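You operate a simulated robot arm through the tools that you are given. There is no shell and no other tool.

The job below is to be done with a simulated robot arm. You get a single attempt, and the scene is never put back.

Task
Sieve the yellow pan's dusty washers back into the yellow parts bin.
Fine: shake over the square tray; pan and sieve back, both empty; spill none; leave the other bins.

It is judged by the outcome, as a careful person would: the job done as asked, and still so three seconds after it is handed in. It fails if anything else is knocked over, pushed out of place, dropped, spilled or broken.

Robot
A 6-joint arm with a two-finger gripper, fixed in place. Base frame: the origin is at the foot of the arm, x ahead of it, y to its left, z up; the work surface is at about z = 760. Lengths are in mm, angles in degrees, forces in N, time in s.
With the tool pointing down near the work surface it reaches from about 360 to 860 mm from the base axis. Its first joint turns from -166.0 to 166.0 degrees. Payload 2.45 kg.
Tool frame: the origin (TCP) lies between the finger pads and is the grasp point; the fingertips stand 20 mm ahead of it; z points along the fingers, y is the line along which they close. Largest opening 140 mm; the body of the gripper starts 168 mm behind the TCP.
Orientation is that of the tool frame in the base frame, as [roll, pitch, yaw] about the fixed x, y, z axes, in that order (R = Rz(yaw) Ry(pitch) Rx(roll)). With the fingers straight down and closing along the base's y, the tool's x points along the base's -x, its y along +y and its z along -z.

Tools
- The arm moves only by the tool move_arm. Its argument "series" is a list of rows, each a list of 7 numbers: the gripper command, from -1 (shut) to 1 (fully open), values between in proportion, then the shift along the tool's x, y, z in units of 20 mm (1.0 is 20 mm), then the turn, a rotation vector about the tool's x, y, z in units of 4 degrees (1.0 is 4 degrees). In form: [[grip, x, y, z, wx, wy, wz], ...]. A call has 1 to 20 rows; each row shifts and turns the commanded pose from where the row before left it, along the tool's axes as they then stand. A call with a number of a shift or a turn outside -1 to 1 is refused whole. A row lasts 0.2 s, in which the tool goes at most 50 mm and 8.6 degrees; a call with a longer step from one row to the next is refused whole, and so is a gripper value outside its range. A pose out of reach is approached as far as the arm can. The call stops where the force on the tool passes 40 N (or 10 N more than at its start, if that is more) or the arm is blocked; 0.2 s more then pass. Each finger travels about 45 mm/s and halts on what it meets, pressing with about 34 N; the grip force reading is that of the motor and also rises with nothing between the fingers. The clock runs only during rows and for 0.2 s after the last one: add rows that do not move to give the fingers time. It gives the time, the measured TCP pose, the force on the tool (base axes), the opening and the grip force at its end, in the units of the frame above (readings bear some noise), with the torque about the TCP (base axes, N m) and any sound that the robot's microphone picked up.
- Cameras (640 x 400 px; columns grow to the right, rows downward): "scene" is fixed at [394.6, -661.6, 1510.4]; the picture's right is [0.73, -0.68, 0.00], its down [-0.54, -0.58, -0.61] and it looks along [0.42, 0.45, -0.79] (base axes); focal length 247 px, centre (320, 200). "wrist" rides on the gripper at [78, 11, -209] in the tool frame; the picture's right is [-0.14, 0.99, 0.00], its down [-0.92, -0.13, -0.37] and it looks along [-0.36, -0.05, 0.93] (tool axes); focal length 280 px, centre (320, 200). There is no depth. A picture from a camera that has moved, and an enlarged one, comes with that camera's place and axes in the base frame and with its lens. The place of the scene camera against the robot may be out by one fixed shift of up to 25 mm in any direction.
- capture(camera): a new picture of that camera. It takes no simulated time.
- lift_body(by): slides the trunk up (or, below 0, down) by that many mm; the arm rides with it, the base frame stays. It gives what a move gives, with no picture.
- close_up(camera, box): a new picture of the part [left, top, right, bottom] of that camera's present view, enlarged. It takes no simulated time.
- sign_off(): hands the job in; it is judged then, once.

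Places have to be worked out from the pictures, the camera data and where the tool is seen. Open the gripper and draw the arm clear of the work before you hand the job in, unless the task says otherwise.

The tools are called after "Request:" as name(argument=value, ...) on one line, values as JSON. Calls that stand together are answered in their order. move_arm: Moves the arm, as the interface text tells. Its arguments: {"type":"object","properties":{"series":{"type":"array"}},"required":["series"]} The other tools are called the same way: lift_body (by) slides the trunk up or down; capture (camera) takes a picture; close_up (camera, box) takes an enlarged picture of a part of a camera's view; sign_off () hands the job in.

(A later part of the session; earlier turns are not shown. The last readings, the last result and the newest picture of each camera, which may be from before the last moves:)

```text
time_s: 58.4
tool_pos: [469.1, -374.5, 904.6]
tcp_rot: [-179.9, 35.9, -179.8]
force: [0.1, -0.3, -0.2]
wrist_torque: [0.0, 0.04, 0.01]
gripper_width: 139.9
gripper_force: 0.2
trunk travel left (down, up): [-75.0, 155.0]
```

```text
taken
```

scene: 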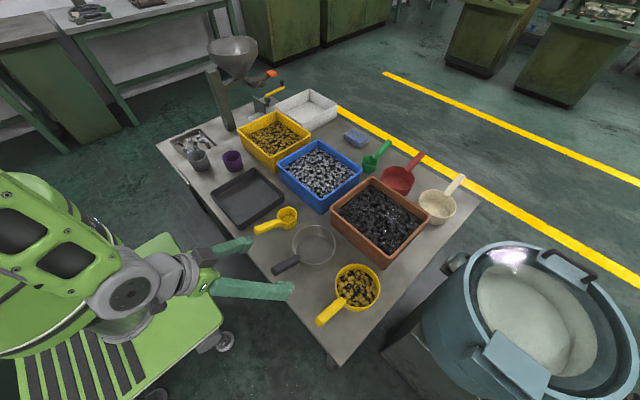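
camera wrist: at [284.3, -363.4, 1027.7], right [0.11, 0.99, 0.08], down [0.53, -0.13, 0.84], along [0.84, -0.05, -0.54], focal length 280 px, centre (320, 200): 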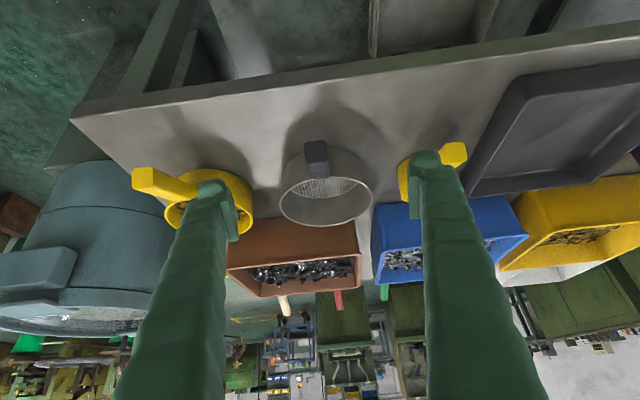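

Well aligned. I advance 80 mm along the tool axis and check again.

Request:
move_arm(series=[[1, 0, 0, 0.8, 0, 0, 0], [1, 0, 0, 0.8, 0, 0, 0], [1, 0, 0, 0.8, 0, 0, 0], [1, 0, 0, 0.8, 0, 0, 0], [1, 0, 0, 0.8, 0, 0, 0]])

Request:
capture(camera="wrist")

Request:
close_up(camera="scene", box=[220, 210, 380, 330])

```text
time_s: 59.6
tool_pos: [516.4, -374.4, 839.4]
tcp_rot: [-179.9, 36.0, -179.7]
force: [-0.1, -0.6, 0.0]
wrist_torque: [-0.05, 0.01, 0.01]
gripper_width: 140.0
gripper_force: 0.0
trunk travel left (down, up): [-75.0, 155.0]
```

```text
taken
camera wrist: at [331.6, -362.8, 963.1], right [0.11, 0.99, 0.08], down [0.53, -0.12, 0.84], along [0.84, -0.05, -0.54], focal length 280 px, centre (320, 200)
```

wrist: 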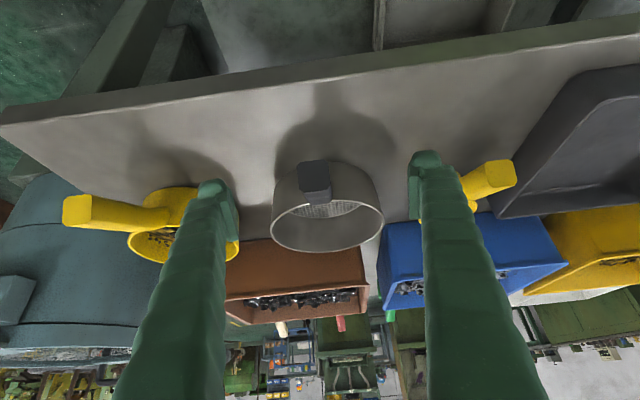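

```text
3.33 times, centred on (300, 270) of scene
camera zoom: at [394.6, -661.6, 1510.4], right [0.73, -0.68, 0.0], down [-0.54, -0.58, -0.61], along [0.42, 0.45, -0.79], focal length 824 px, centre (387, -33)
```

zoom: 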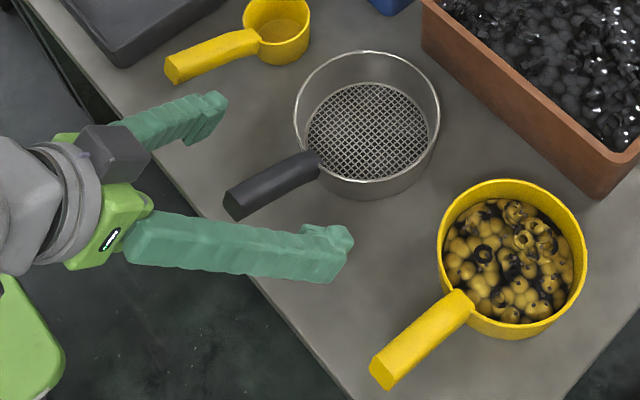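

Clearances look good on both sides. I advance the last 20 mm and close on the handle.

Request:
move_arm(series=[[1, 0, 0, 0.5, 0, 0, 0], [1, 0, 0, 0.5, 0, 0, 0], [0, 0, 0, 0, 0, 0, 0], [0, 0, 0, 0, 0, 0, 0], [0, 0, 0, 0, 0, 0, 0], [0, 0, 0, 0, 0, 0, 0], [-0.45, 0, 0, 0, 0, 0, 0], [-0.45, 0, 0, 0, 0, 0, 0], [-0.45, 0, 0, 0, 0, 0, 0]])

Request:
capture(camera="wrist")

Request:
close_up(camera="scene", box=[220, 210, 380, 330])

```text
time_s: 61.6
tool_pos: [527.6, -373.4, 823.4]
tcp_rot: [180.0, 36.0, -179.7]
force: [-0.2, 0.3, -0.3]
wrist_torque: [-0.01, 0.01, -0.01]
gripper_width: 38.3
gripper_force: 0.0
trunk travel left (down, up): [-75.0, 155.0]
```

```text
taken
camera wrist: at [342.9, -362.7, 946.9], right [0.11, 0.99, 0.08], down [0.53, -0.13, 0.84], along [0.84, -0.05, -0.54], focal length 280 px, centre (320, 200)
```

wrist: 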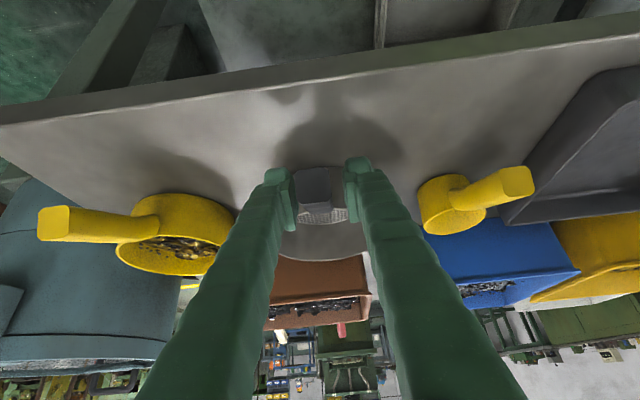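

```text
3.33 times, centred on (300, 270) of scene
camera zoom: at [394.6, -661.6, 1510.4], right [0.73, -0.68, 0.0], down [-0.54, -0.58, -0.61], along [0.42, 0.45, -0.79], focal length 824 px, centre (387, -33)
```

zoom: 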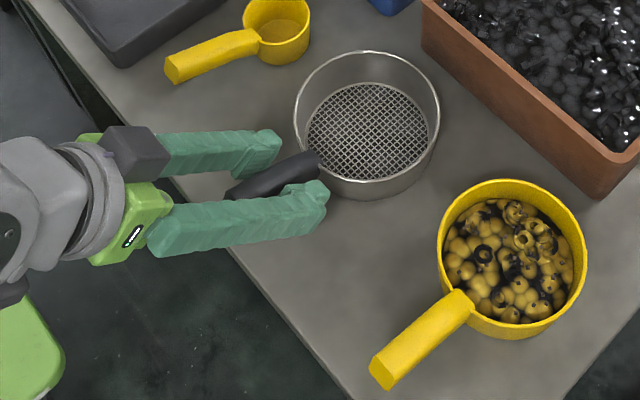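

The fingers straddle the handle evenly. I close fully.

Request:
move_arm(series=[[-1, 0, 0, 0, 0, 0, 0], [-1, 0, 0, 0, 0, 0, 0], [-1, 0, 0, 0, 0, 0, 0], [-1, 0, 0, 0, 0, 0, 0], [-1, 0, 0, 0, 0, 0, 0]])

Request:
capture(camera="wrist")

Request:
close_up(camera="scene", box=[220, 210, 380, 330])

```text
time_s: 62.8
tool_pos: [528.1, -373.7, 824.1]
tcp_rot: [-180.0, 36.0, -179.8]
force: [0.2, -0.7, 0.2]
wrist_torque: [-0.02, -0.02, -0.05]
gripper_width: 22.9
gripper_force: 33.8
trunk travel left (down, up): [-75.0, 155.0]
```

```text
taken
camera wrist: at [342.9, -362.8, 946.9], right [0.11, 0.99, 0.08], down [0.53, -0.13, 0.84], along [0.84, -0.05, -0.54], focal length 280 px, centre (320, 200)
```

wrist: 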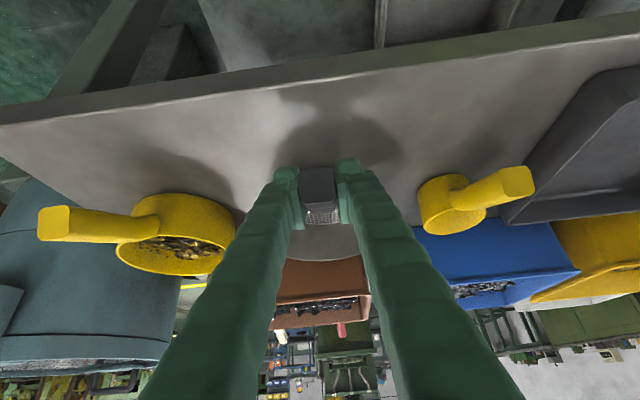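

```text
3.33 times, centred on (300, 270) of scene
camera zoom: at [394.6, -661.6, 1510.4], right [0.73, -0.68, 0.0], down [-0.54, -0.58, -0.61], along [0.42, 0.45, -0.79], focal length 824 px, centre (387, -33)
```

zoom: 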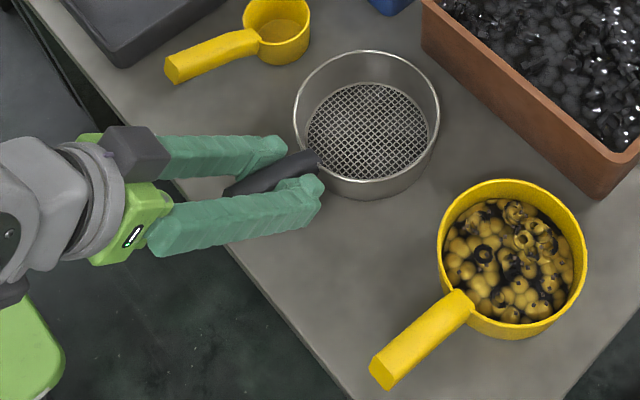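

Firm grip at 22.9 mm with 33.8 N and the sieve undisturbed. I lift straight up, first 40 mm, and check.

Request:
move_arm(series=[[-1, -0.294, 0, -0.405, 0, 0, 0], [-1, -0.294, 0, -0.405, 0, 0, 0], [-1, -0.588, 0, -0.809, 0, 0, 0], [-1, 0, 0, 0, 0, 0, 0]])

Request:
capture(camera="wrist")

Request:
close_up(camera="scene", box=[220, 190, 380, 310])

```text
time_s: 63.8
tool_pos: [527.7, -373.9, 863.7]
tcp_rot: [179.9, 36.0, -179.7]
force: [-0.6, 0.8, -2.4]
wrist_torque: [-0.03, 0.18, -0.01]
gripper_width: 23.0
gripper_force: 33.8
trunk travel left (down, up): [-75.0, 155.0]
```

```text
taken
camera wrist: at [343.3, -363.0, 986.6], right [0.11, 0.99, 0.08], down [0.53, -0.13, 0.84], along [0.84, -0.05, -0.54], focal length 280 px, centre (320, 200)
```

wrist: 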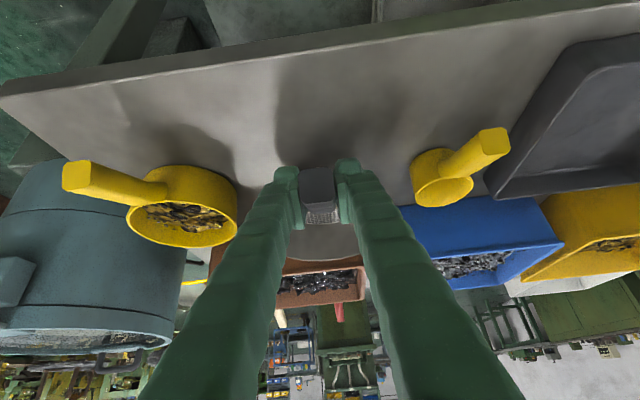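

```text
3.33 times, centred on (300, 250) of scene
camera zoom: at [394.6, -661.6, 1510.4], right [0.73, -0.68, 0.0], down [-0.54, -0.58, -0.61], along [0.42, 0.45, -0.79], focal length 824 px, centre (387, 33)
```

zoom: 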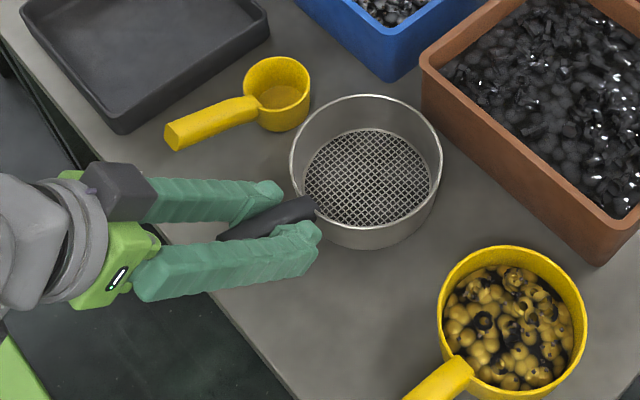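

The sieve (about 0.24 kg) holds level with no slip. I raise it to about z 960 and carry it across to above the tray.

Request:
move_arm(series=[[-1, -0.565, 0, -0.777, 0, 0, 0], [-1, -0.565, 0, -0.777, 0, 0, 0], [-1, -0.565, 0, -0.777, 0, 0, 0], [-1, -0.565, 0, -0.777, 0, 0, 0], [-1, -0.565, 0, -0.777, 0, 0, 0]])

Request:
move_arm(series=[[-1, 0.052, 0.96, -0.038, 0, 0, 0], [-1, 0.052, 0.96, -0.038, 0, 0, 0], [-1, 0.052, 0.96, -0.038, 0, 0, 0], [-1, 0.052, 0.96, -0.038, 0, 0, 0], [-1, 0.052, 0.96, -0.038, 0, 0, 0], [-1, 0.052, 0.96, -0.038, 0, 0, 0], [-1, 0.052, 0.96, -0.038, 0, 0, 0], [-1, 0.052, 0.96, -0.038, 0, 0, 0], [-1, 0.052, 0.96, -0.038, 0, 0, 0], [-1, 0.052, 0.96, -0.038, 0, 0, 0], [-1, 0.052, 0.96, -0.038, 0, 0, 0], [-1, 0.052, 0.96, -0.038, 0, 0, 0], [-1, 0.052, 0.96, -0.038, 0, 0, 0], [-1, 0.052, 0.96, -0.038, 0, 0, 0], [-1, 0.052, 0.96, -0.038, 0, 0, 0], [-1, 0.052, 0.96, -0.038, 0, 0, 0], [-1, 0.052, 0.96, -0.038, 0, 0, 0]])

Request:
capture(camera="wrist")

Request:
capture(camera="scene")

```text
time_s: 65.0
tool_pos: [528.0, -374.4, 960.0]
tcp_rot: [180.0, 36.0, -179.7]
force: [-0.6, -0.9, -2.5]
wrist_torque: [0.01, 0.22, -0.01]
gripper_width: 22.7
gripper_force: 34.3
trunk travel left (down, up): [-75.0, 155.0]
```

```text
time_s: 68.6
tool_pos: [552.1, -78.7, 1000.3]
tcp_rot: [179.2, 35.7, 180.0]
force: [0.7, -0.1, -1.0]
wrist_torque: [-0.02, 0.21, 0.03]
gripper_width: 22.9
gripper_force: 34.3
out of reach, approached as far as the arm can: row 10, 11, 12, 13, 14, 15, 16, 17
trunk travel left (down, up): [-75.0, 155.0]
```

```text
taken
camera wrist: at [368.7, -69.4, 1124.0], right [0.11, 0.99, 0.09], down [0.53, -0.13, 0.84], along [0.84, -0.04, -0.54], focal length 280 px, centre (320, 200)
```

wrist: 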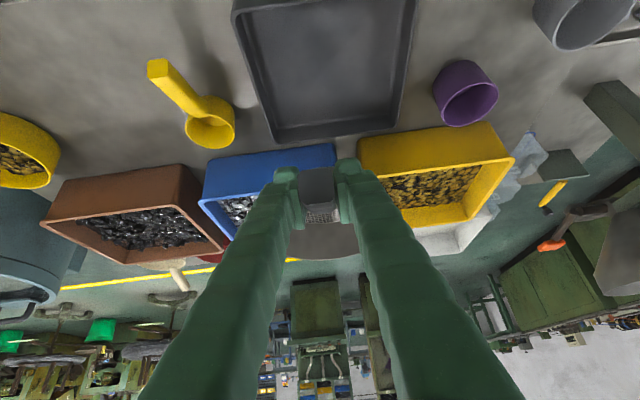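

```text
taken
```

scene: 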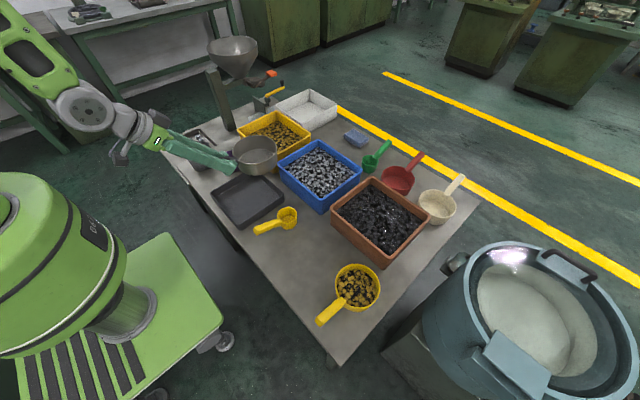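

With the tool leaning back, that spot is too close to the base. I'll instead place the sieve with its handle pointing toward +y: I rotate it a quarter turn about the vertical here at z≈1000, keeping it level.

Request:
move_arm(series=[[-1, 0, 0, 0, 0.2, -0.075, 0], [-1, 0, 0, 0, 0.588, 0, 0.809], [-1, 0, 0, 0, 0.588, 0, 0.809], [-1, 0, 0, 0, 0.588, 0, 0.809], [-1, 0, 0, 0, 0.588, 0, 0.809], [-1, 0, 0, 0, 0.588, 0, 0.809], [-1, 0, 0, 0, 0.588, 0, 0.809], [-1, 0, 0, 0, 0.588, 0, 0.809], [-1, 0, 0, 0, 0.588, 0, 0.809], [-1, 0, 0, 0, 0.588, 0, 0.809], [-1, 0, 0, 0, 0.588, 0, 0.809], [-1, 0, 0, 0, 0.588, 0, 0.809]])

```text
time_s: 71.2
tool_pos: [474.5, -275.8, 988.5]
tcp_rot: [177.3, 35.3, 149.3]
force: [-0.4, 0.5, -2.1]
wrist_torque: [0.12, 0.17, 0.03]
gripper_width: 22.6
gripper_force: 34.0
out of reach, approached as far as the arm can: row 2, 3, 4, 5, 6, 7, 8, 9, 10, 11, 12
trunk travel left (down, up): [-75.0, 155.0]
```

The arm was at its inner limit and drifted while turning. I check the picture before continuing.

Request:
capture(camera="scene")

Request:
capture(camera="wrist")

```text
taken
```

scene: 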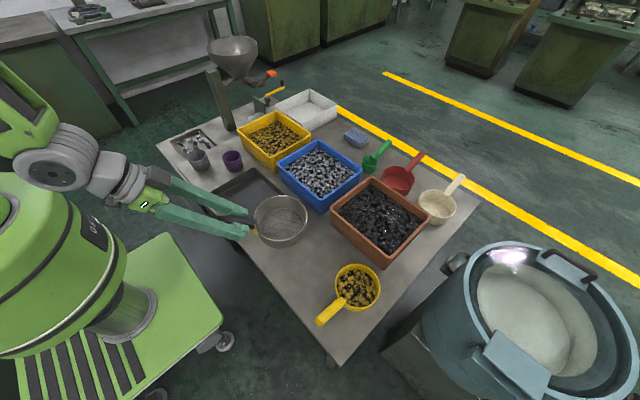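

```text
taken
camera wrist: at [317.9, -179.4, 1113.9], right [0.58, 0.81, 0.12], down [0.39, -0.4, 0.83], along [0.72, -0.43, -0.55], focal length 280 px, centre (320, 200)
```

wrist: 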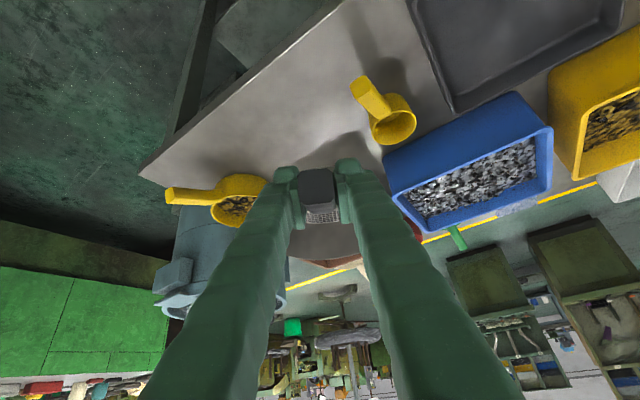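

It is simply too near the robot's own column. I move it outward and forward to a roomier spot, correct the slight tilt, then continue the turn.

Request:
move_arm(series=[[-1, -0.48, 0.86, 0.29, 0, 0, 0], [-1, -0.48, 0.86, 0.29, 0, 0, 0], [-1, -0.48, 0.86, 0.29, 0, 0, 0], [-1, -0.48, 0.86, 0.29, 0, 0, 0], [-1, -0.48, 0.86, 0.29, 0, 0, 0], [-1, -0.48, 0.86, 0.29, 0, 0, 0], [-1, -0.48, 0.86, 0.29, 0, 0, 0], [-1, -0.48, 0.86, 0.29, 0, 0, 0], [-1, 0, 0, 0, 0.675, -0.175, 0]])

```text
time_s: 73.2
tool_pos: [522.2, -302.5, 976.7]
tcp_rot: [177.2, 35.1, 148.8]
force: [0.5, -0.9, -1.9]
wrist_torque: [0.08, 0.14, 0.03]
gripper_width: 23.0
gripper_force: 34.0
out of reach, approached as far as the arm can: row 1, 2, 3, 4, 5, 6, 7, 8, 9
trunk travel left (down, up): [-75.0, 155.0]
```

It is stuck against a wrist limit in this leaning pose. The sieve is empty, so I relax the lean back to tool-vertical (known to be free) while rising a little.

Request:
move_arm(series=[[-1, -0.29, 0, -0.41, 0, 1, 0], [-1, -0.29, 0, -0.41, 0, 1, 0], [-1, -0.2, 0, -0.41, 0, 1, 0], [-1, -0.15, 0, -0.41, 0, 1, 0], [-1, -0.1, 0, -0.41, 0, 1, 0]])

Request:
capture(camera="scene")

```text
time_s: 74.4
tool_pos: [529.9, -284.3, 997.1]
tcp_rot: [173.6, 25.4, 149.1]
force: [-0.1, 0.4, -2.5]
wrist_torque: [0.07, 0.17, -0.01]
gripper_width: 22.6
gripper_force: 34.5
out of reach, approached as far as the arm can: row 2, 3, 4, 5
trunk travel left (down, up): [-75.0, 155.0]
```

```text
taken
```

scene: 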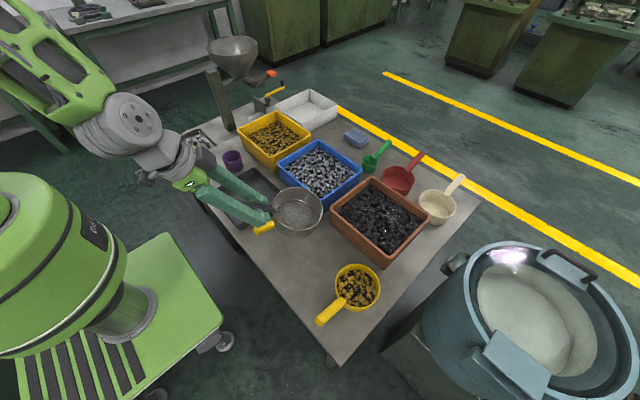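

This fits a last-joint limit: the tool heading can't go clockwise past the arm's own azimuth, while counter-clockwise is wide open. So I'll turn the sieve counter-clockwise instead, to a heading of about 45° (handle pointing back toward the near-right tray corner), and re-level it.

Request:
move_arm(series=[[-1, 0, 0, 0, -0.472, 0.111, -0.987], [-1, 0, 0, 0, -0.472, 0.111, -0.987], [-1, 0, 0, 0, -0.472, 0.111, -0.987], [-1, 0, 0, 0, -0.472, 0.111, -0.987], [-1, 0, 0, 0, -0.472, 0.111, -0.987], [-1, 0, 0, 0, -0.472, 0.111, -0.987], [-1, 0, 0, 0, -0.472, 0.111, -0.987], [-1, 0, 0, 0, -0.472, 0.111, -0.987], [-1, 0, 0, 0, -0.472, 0.111, -0.987], [-1, 0, 0, 0, -0.472, 0.111, -0.987], [-1, 0, 0, 0, -0.472, 0.111, -0.987], [-1, 0, 0, 0, -0.472, 0.111, -0.987], [-1, 0, 0, 0, -0.472, 0.111, -0.987], [-1, 0, 0, 0, -0.472, 0.111, -0.987], [-1, 0, 0, 0, -0.472, 0.111, -0.987], [-1, 0, 0, 0, -0.472, 0.111, -0.987], [-1, 0, 0, 0, -0.472, 0.111, -0.987], [-1, 0, 0, 0, 0, 0, 0]])

Request:
capture(camera="scene")

```text
time_s: 78.2
tool_pos: [529.9, -282.6, 998.2]
tcp_rot: [173.6, 25.5, -136.0]
force: [1.0, 0.2, -2.0]
wrist_torque: [-0.15, 0.15, -0.02]
gripper_width: 22.8
gripper_force: 34.0
trunk travel left (down, up): [-75.0, 155.0]
```

```text
taken
```

scene: 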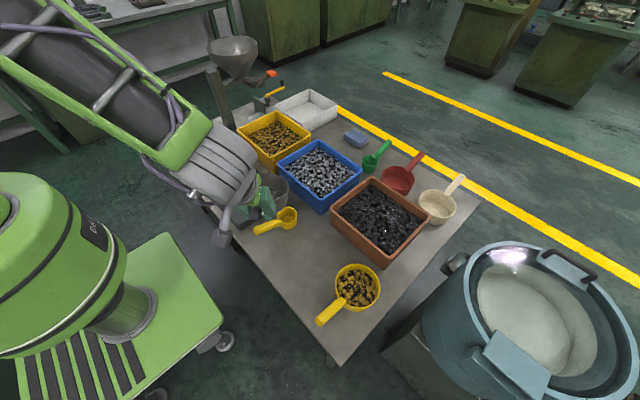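

Turned freely, confirming the limit. Now I re-level the sieve and move it over the tray.

Request:
move_arm(series=[[-1, 0, 0, 0, 0.4, -0.66, 0], [-1, 0, 0, 0, 0.4, -0.66, 0], [-1, 0, 0, 0, 0.4, -0.66, 0], [-1, 0, 0, 0, 0.4, -0.66, 0], [-1, 0, 0, 0, 0, 0, 0]])

Request:
move_arm(series=[[-1, -0.537, 0.687, 0.39, 0, 0, 0], [-1, -0.537, 0.687, 0.39, 0, 0, 0], [-1, -0.537, 0.687, 0.39, 0, 0, 0], [-1, -0.537, 0.687, 0.39, 0, 0, 0], [-1, -0.537, 0.687, 0.39, 0, 0, 0], [-1, -0.537, 0.687, 0.39, 0, 0, 0], [-1, -0.537, 0.687, 0.39, 0, 0, 0], [-1, -0.537, 0.687, 0.39, 0, 0, 0], [-1, -0.537, 0.687, 0.39, 0, 0, 0]])

Request:
capture(camera="scene")

Request:
capture(camera="wrist")

```text
time_s: 79.4
tool_pos: [531.2, -283.1, 997.6]
tcp_rot: [179.7, 36.0, -136.9]
force: [-0.1, 0.3, -2.6]
wrist_torque: [-0.11, 0.12, 0.05]
gripper_width: 22.6
gripper_force: 33.5
trunk travel left (down, up): [-75.0, 155.0]
```

```text
time_s: 81.4
tool_pos: [532.2, -111.2, 999.4]
tcp_rot: [179.8, 36.0, -136.8]
force: [-0.3, 0.0, -2.3]
wrist_torque: [-0.15, 0.16, 0.02]
gripper_width: 22.4
gripper_force: 34.0
trunk travel left (down, up): [-75.0, 155.0]
```

```text
taken
```

scene: 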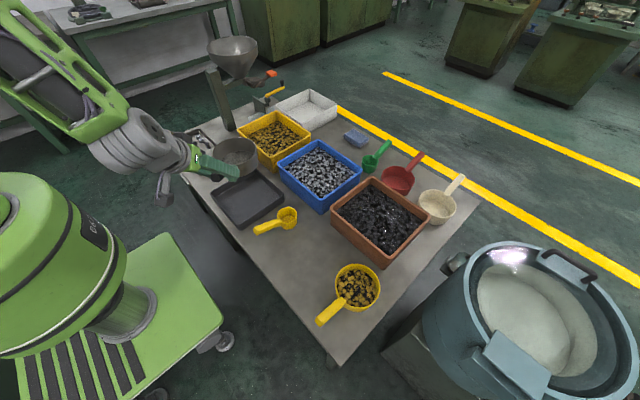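

```text
taken
camera wrist: at [390.8, -231.0, 1121.2], right [-0.6, 0.8, 0.09], down [0.47, 0.27, 0.84], along [0.65, 0.54, -0.54], focal length 280 px, centre (320, 200)
```

wrist: 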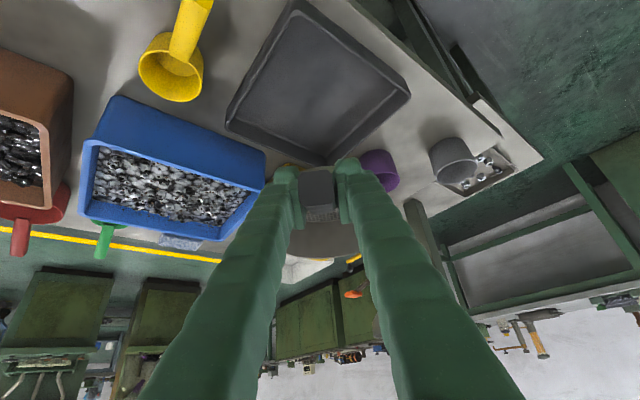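

The sieve now hangs over the tray, level. I lower it to just above the tray rim and check the alignment.

Request:
move_arm(series=[[-1, 0.559, 0.023, 0.727, 0, 0, 0], [-1, 0.559, 0.023, 0.727, 0, 0, 0], [-1, 0.559, 0.023, 0.727, 0, 0, 0], [-1, 0.559, 0.023, 0.727, 0, 0, 0], [-1, 0.559, 0.023, 0.727, 0, 0, 0], [-1, 0.559, 0.023, 0.727, 0, 0, 0], [-1, 0.559, 0.023, 0.727, 0, 0, 0]])

Request:
close_up(camera="scene", box=[160, 120, 320, 250])

Request:
capture(camera="wrist")

```text
time_s: 83.0
tool_pos: [528.0, -112.1, 868.5]
tcp_rot: [179.3, 35.9, -136.9]
force: [0.0, -0.5, -2.8]
wrist_torque: [-0.16, 0.17, 0.0]
gripper_width: 22.8
gripper_force: 33.9
trunk travel left (down, up): [-75.0, 155.0]
```

```text
3.08 times, centred on (240, 185) of scene
camera zoom: at [394.6, -661.6, 1510.4], right [0.73, -0.68, 0.0], down [-0.54, -0.58, -0.61], along [0.42, 0.45, -0.79], focal length 760 px, centre (566, 246)
```

zoom: 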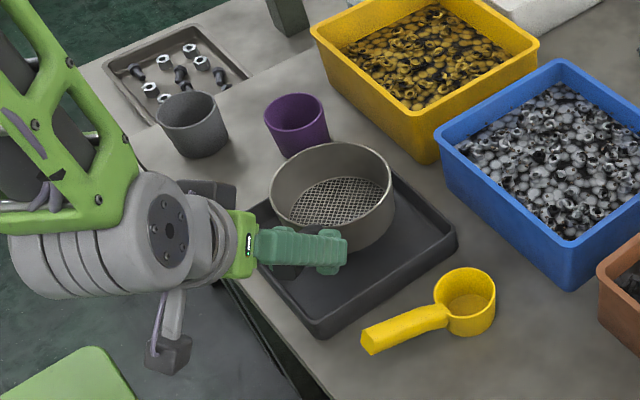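

```text
taken
camera wrist: at [387.6, -231.9, 993.7], right [-0.6, 0.79, 0.09], down [0.48, 0.27, 0.84], along [0.64, 0.55, -0.54], focal length 280 px, centre (320, 200)
```

wrist: 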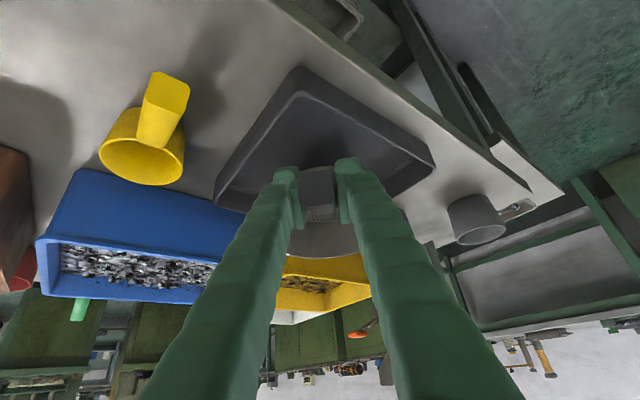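

The projection of the sieve agrees with my numbers (centre near (600,-44), inside the tray with ~17-22 mm margins). I lower it toward the tray floor, with small last steps.

Request:
move_arm(series=[[-1, 0.353, 0, 0.485, 0, 0, 0], [-1, 0.353, 0, 0.485, 0, 0, 0], [-1, 0.294, 0, 0.405, 0, 0, 0], [-1, 0.0735, 0, 0.101, 0, 0, 0], [-1, 0, 0, 0, 0, 0, 0]])

Request:
close_up(camera="scene", box=[160, 120, 320, 250])

```text
time_s: 84.2
tool_pos: [539.5, -121.0, 844.4]
tcp_rot: [179.2, 35.9, -137.0]
force: [0.4, 0.5, -2.2]
wrist_torque: [-0.12, 0.14, 0.02]
gripper_width: 22.6
gripper_force: 34.5
out of reach, approached as far as the arm can: row 1, 2, 3
trunk travel left (down, up): [-75.0, 155.0]
```

```text
3.08 times, centred on (240, 185) of scene
camera zoom: at [394.6, -661.6, 1510.4], right [0.73, -0.68, 0.0], down [-0.54, -0.58, -0.61], along [0.42, 0.45, -0.79], focal length 760 px, centre (566, 246)
```

zoom: 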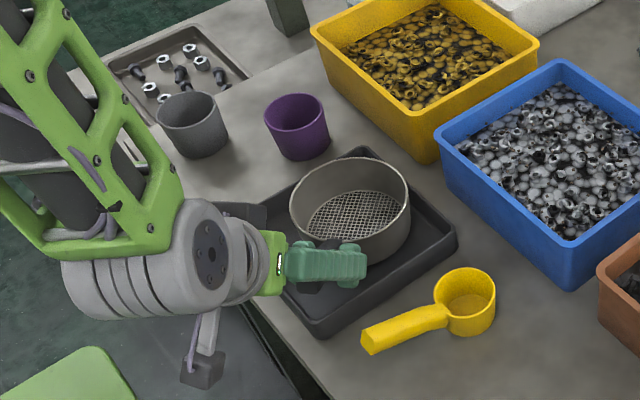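

The arm hits its low-inside limit here, so I'll use the trunk: raise the arm a bit, recentre, then lower the trunk to gain room.

Request:
move_arm(series=[[-1, -0.588, 0, -0.809, 0, 0, 0], [-1, -0.588, 0, -0.809, 0, 0, 0], [-1, -0.588, 0, -0.809, 0, 0, 0], [-1, 0.09, 0.72, -0.065, 0, 0, 0], [-1, 0, 0, 0, 0, 0, 0]])

Request:
lift_body(by=-60)

Request:
close_up(camera="scene", box=[160, 120, 320, 250])

```text
time_s: 85.4
tool_pos: [527.6, -110.7, 904.0]
tcp_rot: [179.6, 36.1, -136.7]
force: [0.2, 0.3, -2.2]
wrist_torque: [-0.09, 0.18, 0.01]
gripper_width: 22.7
gripper_force: 33.6
trunk travel left (down, up): [-75.0, 155.0]
```

```text
time_s: 86.4
tool_pos: [527.8, -111.4, 844.0]
tcp_rot: [179.8, 36.0, -136.8]
force: [-1.1, -0.3, -1.3]
wrist_torque: [-0.12, 0.15, 0.0]
gripper_width: 22.5
gripper_force: 34.2
trunk travel left (down, up): [-15.0, 215.0]
```

```text
3.08 times, centred on (240, 185) of scene
camera zoom: at [394.6, -661.6, 1510.4], right [0.73, -0.68, 0.0], down [-0.54, -0.58, -0.61], along [0.42, 0.45, -0.79], focal length 760 px, centre (566, 246)
```

zoom: 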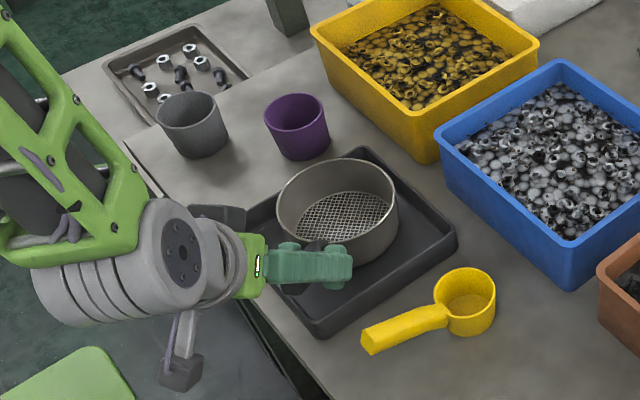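

Good: now at z 844 and clear of the limit. I lower in small steps watching the force.

Request:
move_arm(series=[[-1, 0.118, 0, 0.162, 0, 0, 0], [-1, 0.118, 0, 0.162, 0, 0, 0], [-1, 0.118, 0, 0.162, 0, 0, 0], [-1, 0, 0, 0, 0, 0, 0]])

Request:
move_arm(series=[[-1, 0.0588, 0, 0.0809, 0, 0, 0], [-1, 0, 0, 0, 0, 0, 0]])

Request:
move_arm(series=[[-1, 0.0353, 0, 0.0485, 0, 0, 0], [-1, 0, 0, 0, 0, 0, 0]])

```text
time_s: 87.4
tool_pos: [527.2, -112.0, 831.3]
tcp_rot: [179.7, 36.0, -136.8]
force: [-1.8, -1.9, 7.4]
wrist_torque: [0.67, -0.83, 0.01]
gripper_width: 22.6
gripper_force: 34.0
trunk travel left (down, up): [-15.0, 215.0]
```

```text
time_s: 88.0
tool_pos: [527.3, -111.0, 829.5]
tcp_rot: [179.7, 36.0, -136.8]
force: [-3.0, -2.8, 9.0]
wrist_torque: [0.18, -0.25, 0.01]
gripper_width: 22.8
gripper_force: 34.1
trunk travel left (down, up): [-15.0, 215.0]
```

```text
time_s: 88.6
tool_pos: [526.5, -110.8, 829.3]
tcp_rot: [179.8, 36.2, -136.7]
force: [-6.4, -5.0, 24.1]
wrist_torque: [0.54, -0.53, 0.03]
gripper_width: 22.8
gripper_force: 34.1
trunk travel left (down, up): [-15.0, 215.0]
```

It's seated on the tray floor; I've pressed slightly, so I ease up about 1.2 mm, then look.

Request:
move_arm(series=[[-1, -0.0353, 0, -0.0485, 0, 0, 0], [-1, 0, 0, 0, 0, 0, 0]])

Request:
close_up(camera="scene", box=[180, 140, 300, 240])

```text
time_s: 89.2
tool_pos: [526.7, -112.0, 830.0]
tcp_rot: [179.8, 36.1, -136.8]
force: [-3.2, -5.1, 17.9]
wrist_torque: [0.26, -0.41, -0.05]
gripper_width: 22.6
gripper_force: 34.0
trunk travel left (down, up): [-15.0, 215.0]
```

```text
4.00 times, centred on (240, 190) of scene
camera zoom: at [394.6, -661.6, 1510.4], right [0.73, -0.68, 0.0], down [-0.54, -0.58, -0.61], along [0.42, 0.45, -0.79], focal length 988 px, centre (640, 240)
```

zoom: 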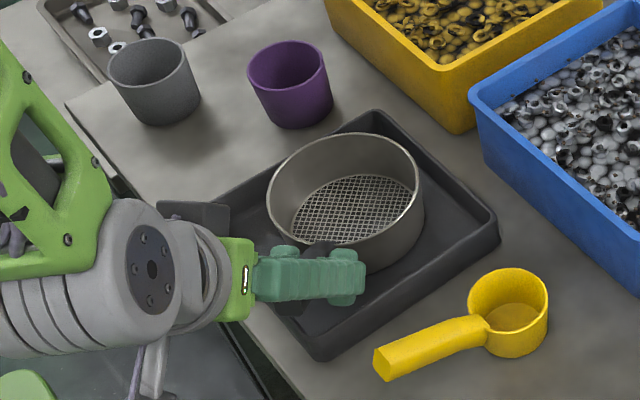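

Still about 18 N down; I ease up another 1.5 mm.

Request:
move_arm(series=[[-1, -0.0353, 0, -0.0485, 0, 0, 0], [-1, 0, 0, 0, 0, 0, 0]])

```text
time_s: 89.8
tool_pos: [525.8, -111.9, 830.6]
tcp_rot: [179.6, 36.1, -136.8]
force: [0.6, -1.1, -0.1]
wrist_torque: [-0.1, 0.08, -0.03]
gripper_width: 22.5
gripper_force: 34.2
trunk travel left (down, up): [-15.0, 215.0]
```

Force is near zero, the sieve rests on the tray. I open to about 63 mm and back away along the tool axis.

Request:
move_arm(series=[[-0.5, 0, 0, 0, 0, 0, 0], [-0.1, 0, 0, 0, 0, 0, 0], [-0.1, 0, 0, 0, 0, 0, 0], [-0.1, 0, 0, 0, 0, 0, 0]])

Request:
move_arm(series=[[-0.1, 0, 0, -0.5, 0, 0, 0], [-0.1, 0, 0, -1, 0, 0, 0], [-0.1, 0, 0, -1, 0, 0, 0], [-0.1, 0, 0, -1, 0, 0, 0], [-0.1, 0, 0, -1, 0, 0, 0], [-0.1, 0, 0, -1, 0, 0, 0], [-0.1, 0, 0, 0, 0, 0, 0]])

Request:
capture(camera="wrist")

Request:
close_up(camera="scene", box=[180, 140, 300, 240])

```text
time_s: 90.8
tool_pos: [526.5, -111.0, 831.0]
tcp_rot: [179.7, 36.0, -136.8]
force: [0.0, -0.6, 0.0]
wrist_torque: [0.01, 0.01, -0.01]
gripper_width: 63.0
gripper_force: 0.1
trunk travel left (down, up): [-15.0, 215.0]
```

```text
time_s: 92.4
tool_pos: [481.7, -156.9, 920.8]
tcp_rot: [179.8, 36.2, -136.9]
force: [-0.7, 0.5, 0.0]
wrist_torque: [0.01, -0.05, -0.05]
gripper_width: 63.0
gripper_force: 0.1
trunk travel left (down, up): [-15.0, 215.0]
```

```text
taken
camera wrist: at [339.2, -276.1, 1042.6], right [-0.6, 0.8, 0.09], down [0.47, 0.27, 0.84], along [0.65, 0.54, -0.54], focal length 280 px, centre (320, 200)
```

wrist: 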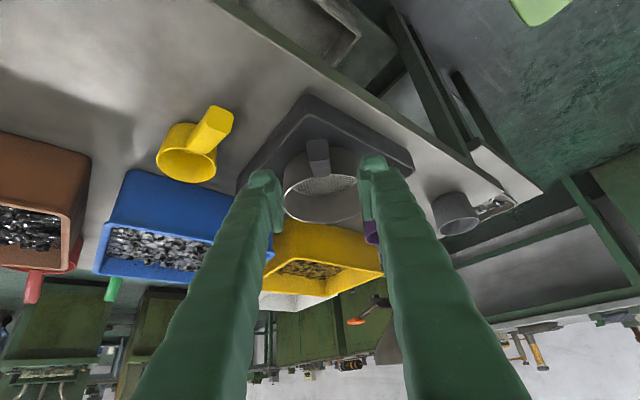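

```text
4.00 times, centred on (240, 190) of scene
camera zoom: at [394.6, -661.6, 1510.4], right [0.73, -0.68, 0.0], down [-0.54, -0.58, -0.61], along [0.42, 0.45, -0.79], focal length 988 px, centre (640, 240)
```

zoom: 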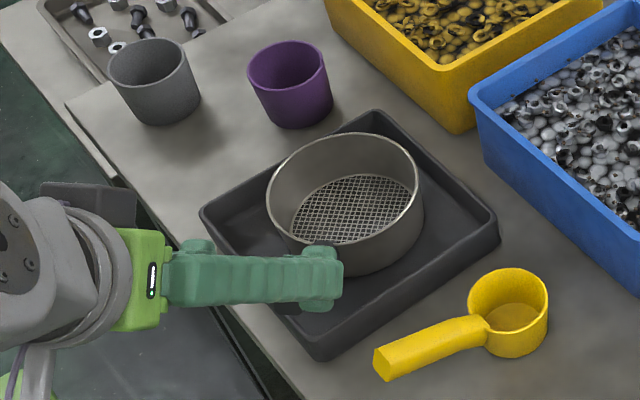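

The sieve sits in the tray centred near (599,-44), rim about z 820, tray not moved. Next the pan: I rise, turn back to heading 0 and travel to in front of the pan handle.

Request:
move_arm(series=[[-0.1, -0.588, 0, -0.809, 0, 0, 0], [-0.1, -0.588, 0, -0.809, 0, 0, 0], [-0.1, 0, 0, 0, 0.576, 0, 0.793], [-0.1, 0, 0, 0, 0.576, 0, 0.793], [-0.1, 0, 0, 0, 0.576, 0, 0.793], [-0.1, 0, 0, 0, 0.576, 0, 0.793], [-0.1, 0, 0, 0, 0.576, 0, 0.793], [-0.1, 0, 0, 0, 0.576, 0, 0.793], [-0.1, 0, 0, 0, 0.576, 0, 0.793], [-0.1, 0, 0, 0, 0.576, 0, 0.793], [-0.1, 0, 0, 0, 0.576, 0, 0.793], [-0.1, 0, 0, 0, 0.576, 0, 0.793], [-0.1, 0, 0, 0, 0.576, 0, 0.793], [-0.1, 0, 0, 0, 0, 0, 0]])

```text
time_s: 95.4
tool_pos: [506.0, -176.2, 960.8]
tcp_rot: [179.5, 35.7, -179.9]
force: [0.2, -0.3, -0.4]
wrist_torque: [-0.03, -0.01, -0.01]
gripper_width: 63.1
gripper_force: 0.1
out of reach, approached as far as the arm can: row 10, 11, 12, 13
trunk travel left (down, up): [-15.0, 215.0]
```

Fine, only nudged by the inner limit. Now across to the pan's handle.

Request:
move_arm(series=[[0.3, 0, -0.982, 0, 0, 0, 0], [0.3, 0, -0.982, 0, 0, 0, 0], [0.3, 0, -0.982, 0, 0, 0, 0], [0.3, 0, -0.982, 0, 0, 0, 0], [0.3, 0, -0.982, 0, 0, 0, 0], [0.3, 0, -0.982, 0, 0, 0, 0], [0.3, 0.242, -0.982, 0.09, 0.125, -0.075, 0], [0.3, 0.242, -0.982, 0.09, 0, 0, 0], [0.3, 0.242, -0.982, 0.09, 0, 0, 0], [0.3, 0.242, -0.982, 0.09, 0, 0, 0], [0.3, 0.242, -0.982, 0.09, 0, 0, 0], [0.3, 0.242, -0.982, 0.09, 0, 0, 0], [0.3, 0.242, -0.982, 0.09, 0, 0, 0], [0.3, 0.242, -0.982, 0.09, 0, 0, 0], [0.3, 0.242, -0.982, 0.09, 0, 0, 0], [0.3, 0.242, -0.982, 0.09, 0, 0, 0], [0.3, 0.242, -0.982, 0.09, 0, 0, 0], [0.3, 0.242, -0.982, 0.09, 0, 0, 0], [0.3, 0.242, -0.982, 0.09, 0, 0, 0]])

Request:
capture(camera="wrist")

Request:
close_up(camera="wrist", box=[240, 120, 400, 240])

Request:
close_up(camera="scene", box=[260, 230, 420, 350])

```text
time_s: 99.4
tool_pos: [470.2, -550.1, 905.2]
tcp_rot: [-179.8, 36.2, -179.8]
force: [-0.3, 0.9, 0.4]
wrist_torque: [-0.01, -0.01, 0.0]
gripper_width: 90.9
gripper_force: 0.0
trunk travel left (down, up): [-15.0, 215.0]
```

```text
taken
camera wrist: at [284.7, -537.4, 1027.7], right [0.11, 0.99, 0.08], down [0.53, -0.13, 0.84], along [0.84, -0.05, -0.54], focal length 280 px, centre (320, 200)
```

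wrist: 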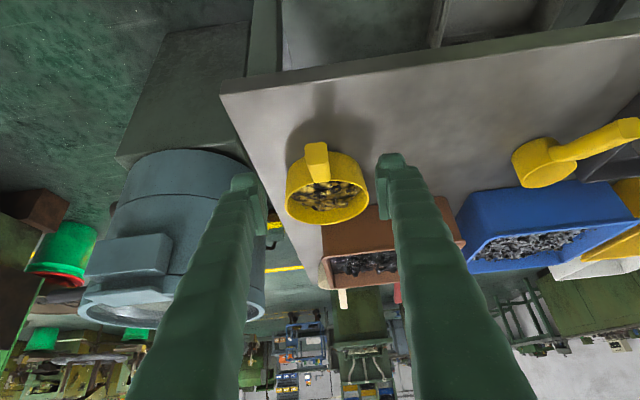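

```text
3.33 times, centred on (320, 180) of wrist
camera zoom: at [284.7, -537.4, 1027.7], right [0.11, 0.99, 0.08], down [0.53, -0.13, 0.84], along [0.84, -0.05, -0.54], focal length 935 px, centre (320, 267)
```

zoom: 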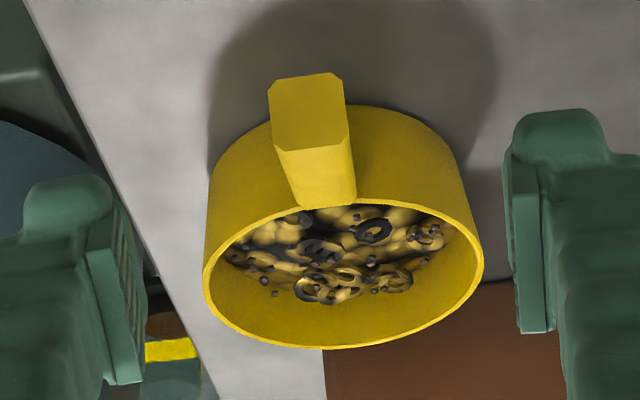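

```text
3.33 times, centred on (340, 290) of scene
camera zoom: at [394.6, -661.6, 1510.4], right [0.73, -0.68, 0.0], down [-0.54, -0.58, -0.61], along [0.42, 0.45, -0.79], focal length 824 px, centre (253, -100)
```

zoom: 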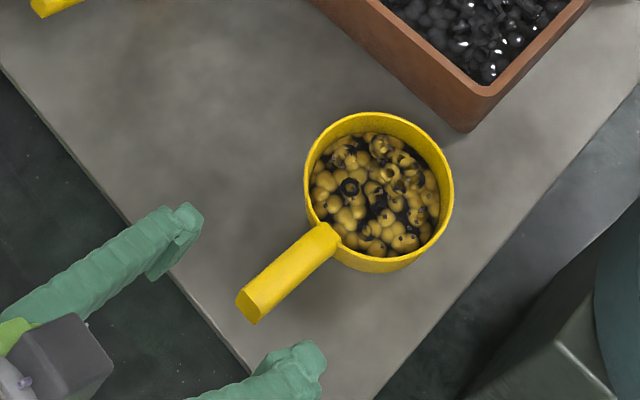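

The pan handle is centred about y -547.9; I shift 2 mm and advance 80 mm along the tool axis.

Request:
move_arm(series=[[0.3, 0, 0.11, 0, 0, 0, 0], [0.3, 0, 0, 0.8, 0, 0, 0], [0.3, 0, 0, 0.8, 0, 0, 0], [0.3, 0, 0, 0.8, 0, 0, 0], [0.3, 0, 0, 0.8, 0, 0, 0], [0.3, 0, 0, 0.8, 0, 0, 0], [0.3, 0, 0, 0, 0, 0, 0]])

Request:
close_up(camera="wrist", box=[240, 120, 400, 240])

Request:
close_up(camera="scene", box=[260, 230, 420, 350])

```text
time_s: 101.0
tool_pos: [516.5, -546.7, 841.1]
tcp_rot: [-179.8, 36.1, -179.9]
force: [0.2, -0.8, 0.2]
wrist_torque: [0.01, -0.04, 0.0]
gripper_width: 91.0
gripper_force: 0.1
trunk travel left (down, up): [-15.0, 215.0]
```

```text
3.33 times, centred on (320, 180) of wrist
camera zoom: at [332.7, -534.9, 963.3], right [0.11, 0.99, 0.08], down [0.53, -0.13, 0.84], along [0.84, -0.05, -0.54], focal length 935 px, centre (320, 267)
```

zoom: 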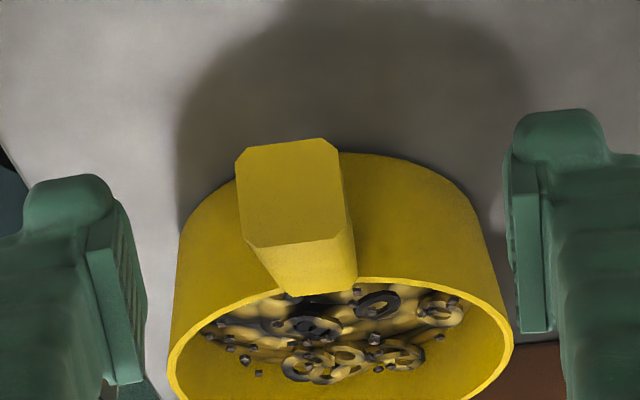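

```text
3.33 times, centred on (340, 290) of scene
camera zoom: at [394.6, -661.6, 1510.4], right [0.73, -0.68, 0.0], down [-0.54, -0.58, -0.61], along [0.42, 0.45, -0.79], focal length 824 px, centre (253, -100)
```

zoom: 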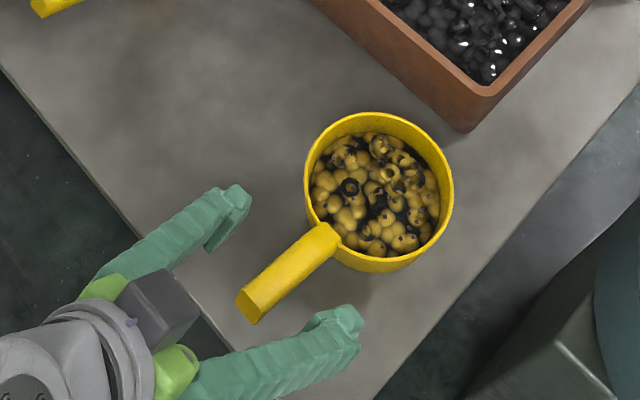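

Aligned within about a millimetre. I advance the last 19 mm and close partially.

Request:
move_arm(series=[[0.3, 0, -0.03, 0.5, 0, 0, 0], [0.3, 0, 0, 0.45, 0, 0, 0], [0, 0, 0, 0, 0, 0, 0], [-0.45, 0, 0, 0, 0, 0, 0], [-0.45, 0, 0, 0, 0, 0, 0], [-0.45, 0, 0, 0, 0, 0, 0], [-0.45, 0, 0, 0, 0, 0, 0]])

Request:
close_up(camera="wrist", box=[240, 120, 400, 240])

Request:
close_up(camera="scene", box=[280, 250, 400, 340])

```text
time_s: 102.6
tool_pos: [528.8, -547.8, 825.3]
tcp_rot: [-179.8, 36.2, -179.9]
force: [-0.5, 0.1, 0.5]
wrist_torque: [-0.02, 0.01, 0.02]
gripper_width: 38.5
gripper_force: 0.1
trunk travel left (down, up): [-15.0, 215.0]
```

```text
3.33 times, centred on (320, 180) of wrist
camera zoom: at [343.5, -535.4, 947.8], right [0.11, 0.99, 0.08], down [0.53, -0.13, 0.84], along [0.84, -0.05, -0.54], focal length 935 px, centre (320, 267)
```

zoom: 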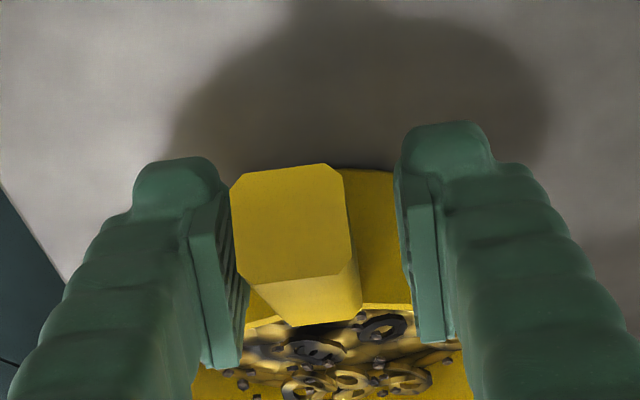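

```text
4.44 times, centred on (340, 295) of scene
camera zoom: at [394.6, -661.6, 1510.4], right [0.73, -0.68, 0.0], down [-0.54, -0.58, -0.61], along [0.42, 0.45, -0.79], focal length 1098 px, centre (231, -222)
```

zoom: 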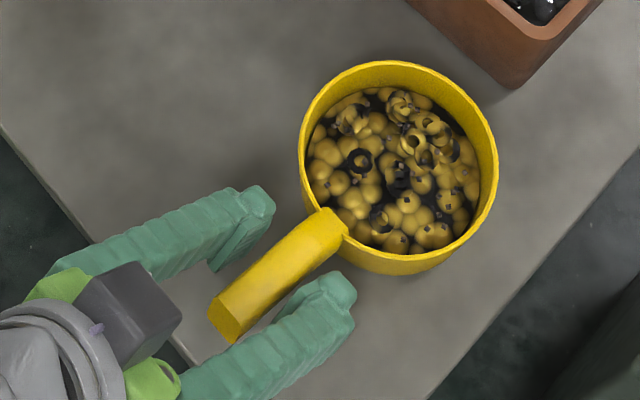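

Handle seems 1-2 mm toward -y of centre; I shift by -1.2 mm and close fully.

Request:
move_arm(series=[[-0.45, 0, -0.06, 0, 0, 0, 0], [-0.55, 0, 0, 0, 0, 0, 0], [-0.6, 0, 0, 0, 0, 0, 0], [-0.65, 0, 0, 0, 0, 0, 0], [-0.7, 0, 0, 0, 0, 0, 0], [-1, 0, 0, 0, 0, 0, 0], [-1, 0, 0, 0, 0, 0, 0], [-1, 0, 0, 0, 0, 0, 0], [-1, 0, 0, 0, 0, 0, 0]])

Request:
close_up(camera="wrist", box=[240, 120, 400, 240])

Request:
close_up(camera="scene", box=[280, 250, 400, 340])

```text
time_s: 104.6
tool_pos: [527.9, -548.9, 826.5]
tcp_rot: [-179.8, 36.2, -179.9]
force: [-0.5, -1.2, 0.2]
wrist_torque: [0.0, 0.0, -0.08]
gripper_width: 22.5
gripper_force: 33.8
trunk travel left (down, up): [-15.0, 215.0]
```

```text
3.33 times, centred on (320, 180) of wrist
camera zoom: at [343.4, -537.0, 947.9], right [0.11, 0.99, 0.08], down [0.53, -0.13, 0.84], along [0.84, -0.05, -0.54], focal length 935 px, centre (320, 267)
```

zoom: 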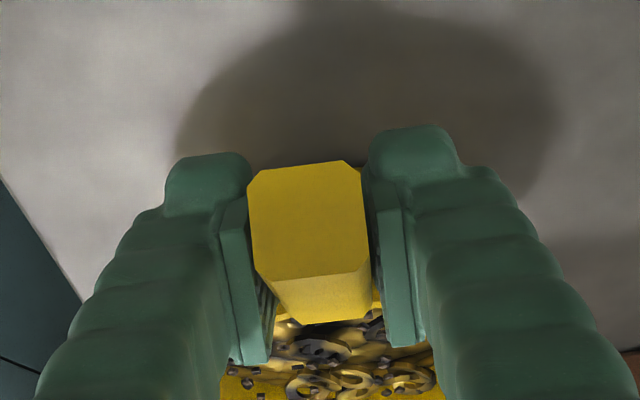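

```text
4.44 times, centred on (340, 295) of scene
camera zoom: at [394.6, -661.6, 1510.4], right [0.73, -0.68, 0.0], down [-0.54, -0.58, -0.61], along [0.42, 0.45, -0.79], focal length 1098 px, centre (231, -222)
```

zoom: 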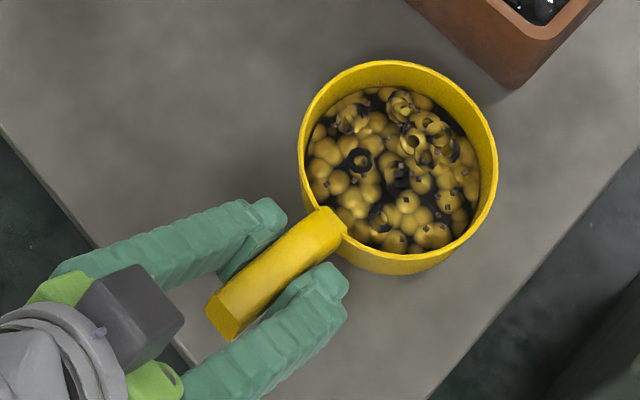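

Pan gripped (22.5 mm, 33.8 N) with almost no shift. I lift gently 30 mm and check the load and level.

Request:
move_arm(series=[[-1, -0.147, 0, -0.202, 0, 0, 0], [-1, -0.147, 0, -0.202, 0, 0, 0], [-1, -0.294, 0, -0.405, 0, 0, 0], [-1, -0.294, 0, -0.405, 0, 0, 0], [-1, 0, 0, 0, 0, 0, 0]])

Request:
close_up(camera="wrist", box=[240, 120, 400, 240])

Request:
close_up(camera="scene", box=[280, 230, 400, 330])

```text
time_s: 105.8
tool_pos: [527.5, -548.7, 857.0]
tcp_rot: [-180.0, 36.1, -179.9]
force: [0.1, 0.3, -4.3]
wrist_torque: [0.01, 0.34, 0.01]
gripper_width: 22.1
gripper_force: 34.0
trunk travel left (down, up): [-15.0, 215.0]
```

```text
3.33 times, centred on (320, 180) of wrist
camera zoom: at [342.9, -536.6, 978.1], right [0.11, 0.99, 0.08], down [0.53, -0.13, 0.84], along [0.84, -0.05, -0.54], focal length 935 px, centre (320, 267)
```

zoom: 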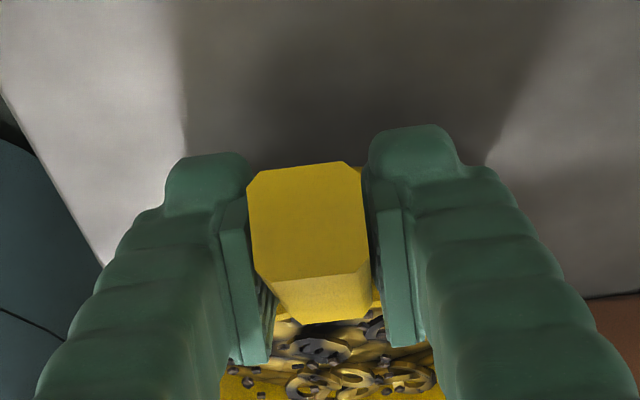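

```text
4.00 times, centred on (340, 280) of scene
camera zoom: at [394.6, -661.6, 1510.4], right [0.73, -0.68, 0.0], down [-0.54, -0.58, -0.61], along [0.42, 0.45, -0.79], focal length 988 px, centre (240, -120)
```

zoom: 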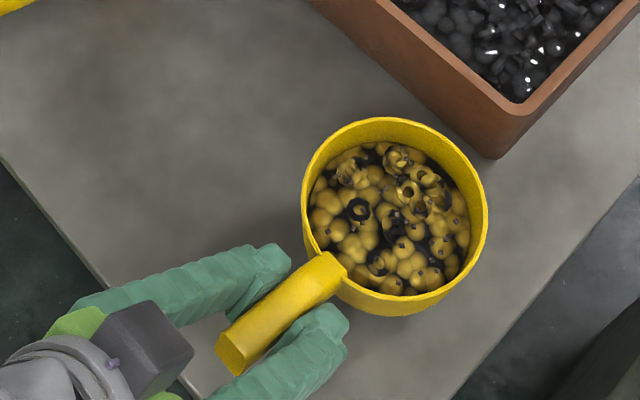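

The loaded pan weighs about 0.44 kg and holds without slipping. I lift it smoothly to about z 960.

Request:
move_arm(series=[[-1, -0.2, 0, -0.275, 0, 0, 0], [-1, -0.37, 0, -0.51, 0, 0, 0], [-1, -0.37, 0, -0.51, 0, 0, 0], [-1, -0.37, 0, -0.51, 0, 0, 0], [-1, -0.37, 0, -0.51, 0, 0, 0], [-1, -0.37, 0, -0.51, 0, 0, 0], [-1, -0.37, 0, -0.51, 0, 0, 0], [-1, -0.37, 0, -0.51, 0, 0, 0], [-1, -0.37, 0, -0.51, 0, 0, 0], [-1, -0.2, 0, -0.275, 0, 0, 0], [-1, 0, 0, 0, 0, 0, 0]])

Request:
capture(camera="scene")

```text
time_s: 108.2
tool_pos: [529.1, -549.3, 969.4]
tcp_rot: [-179.8, 36.1, -180.0]
force: [0.8, 0.3, -5.0]
wrist_torque: [0.02, 0.34, 0.0]
gripper_width: 22.5
gripper_force: 34.7
trunk travel left (down, up): [-15.0, 215.0]
```

```text
taken
```

scene: 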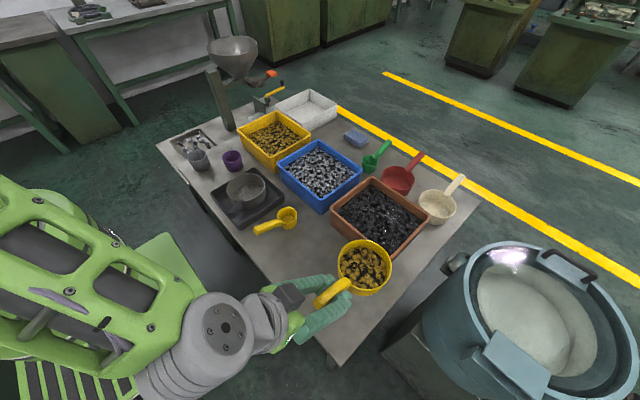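

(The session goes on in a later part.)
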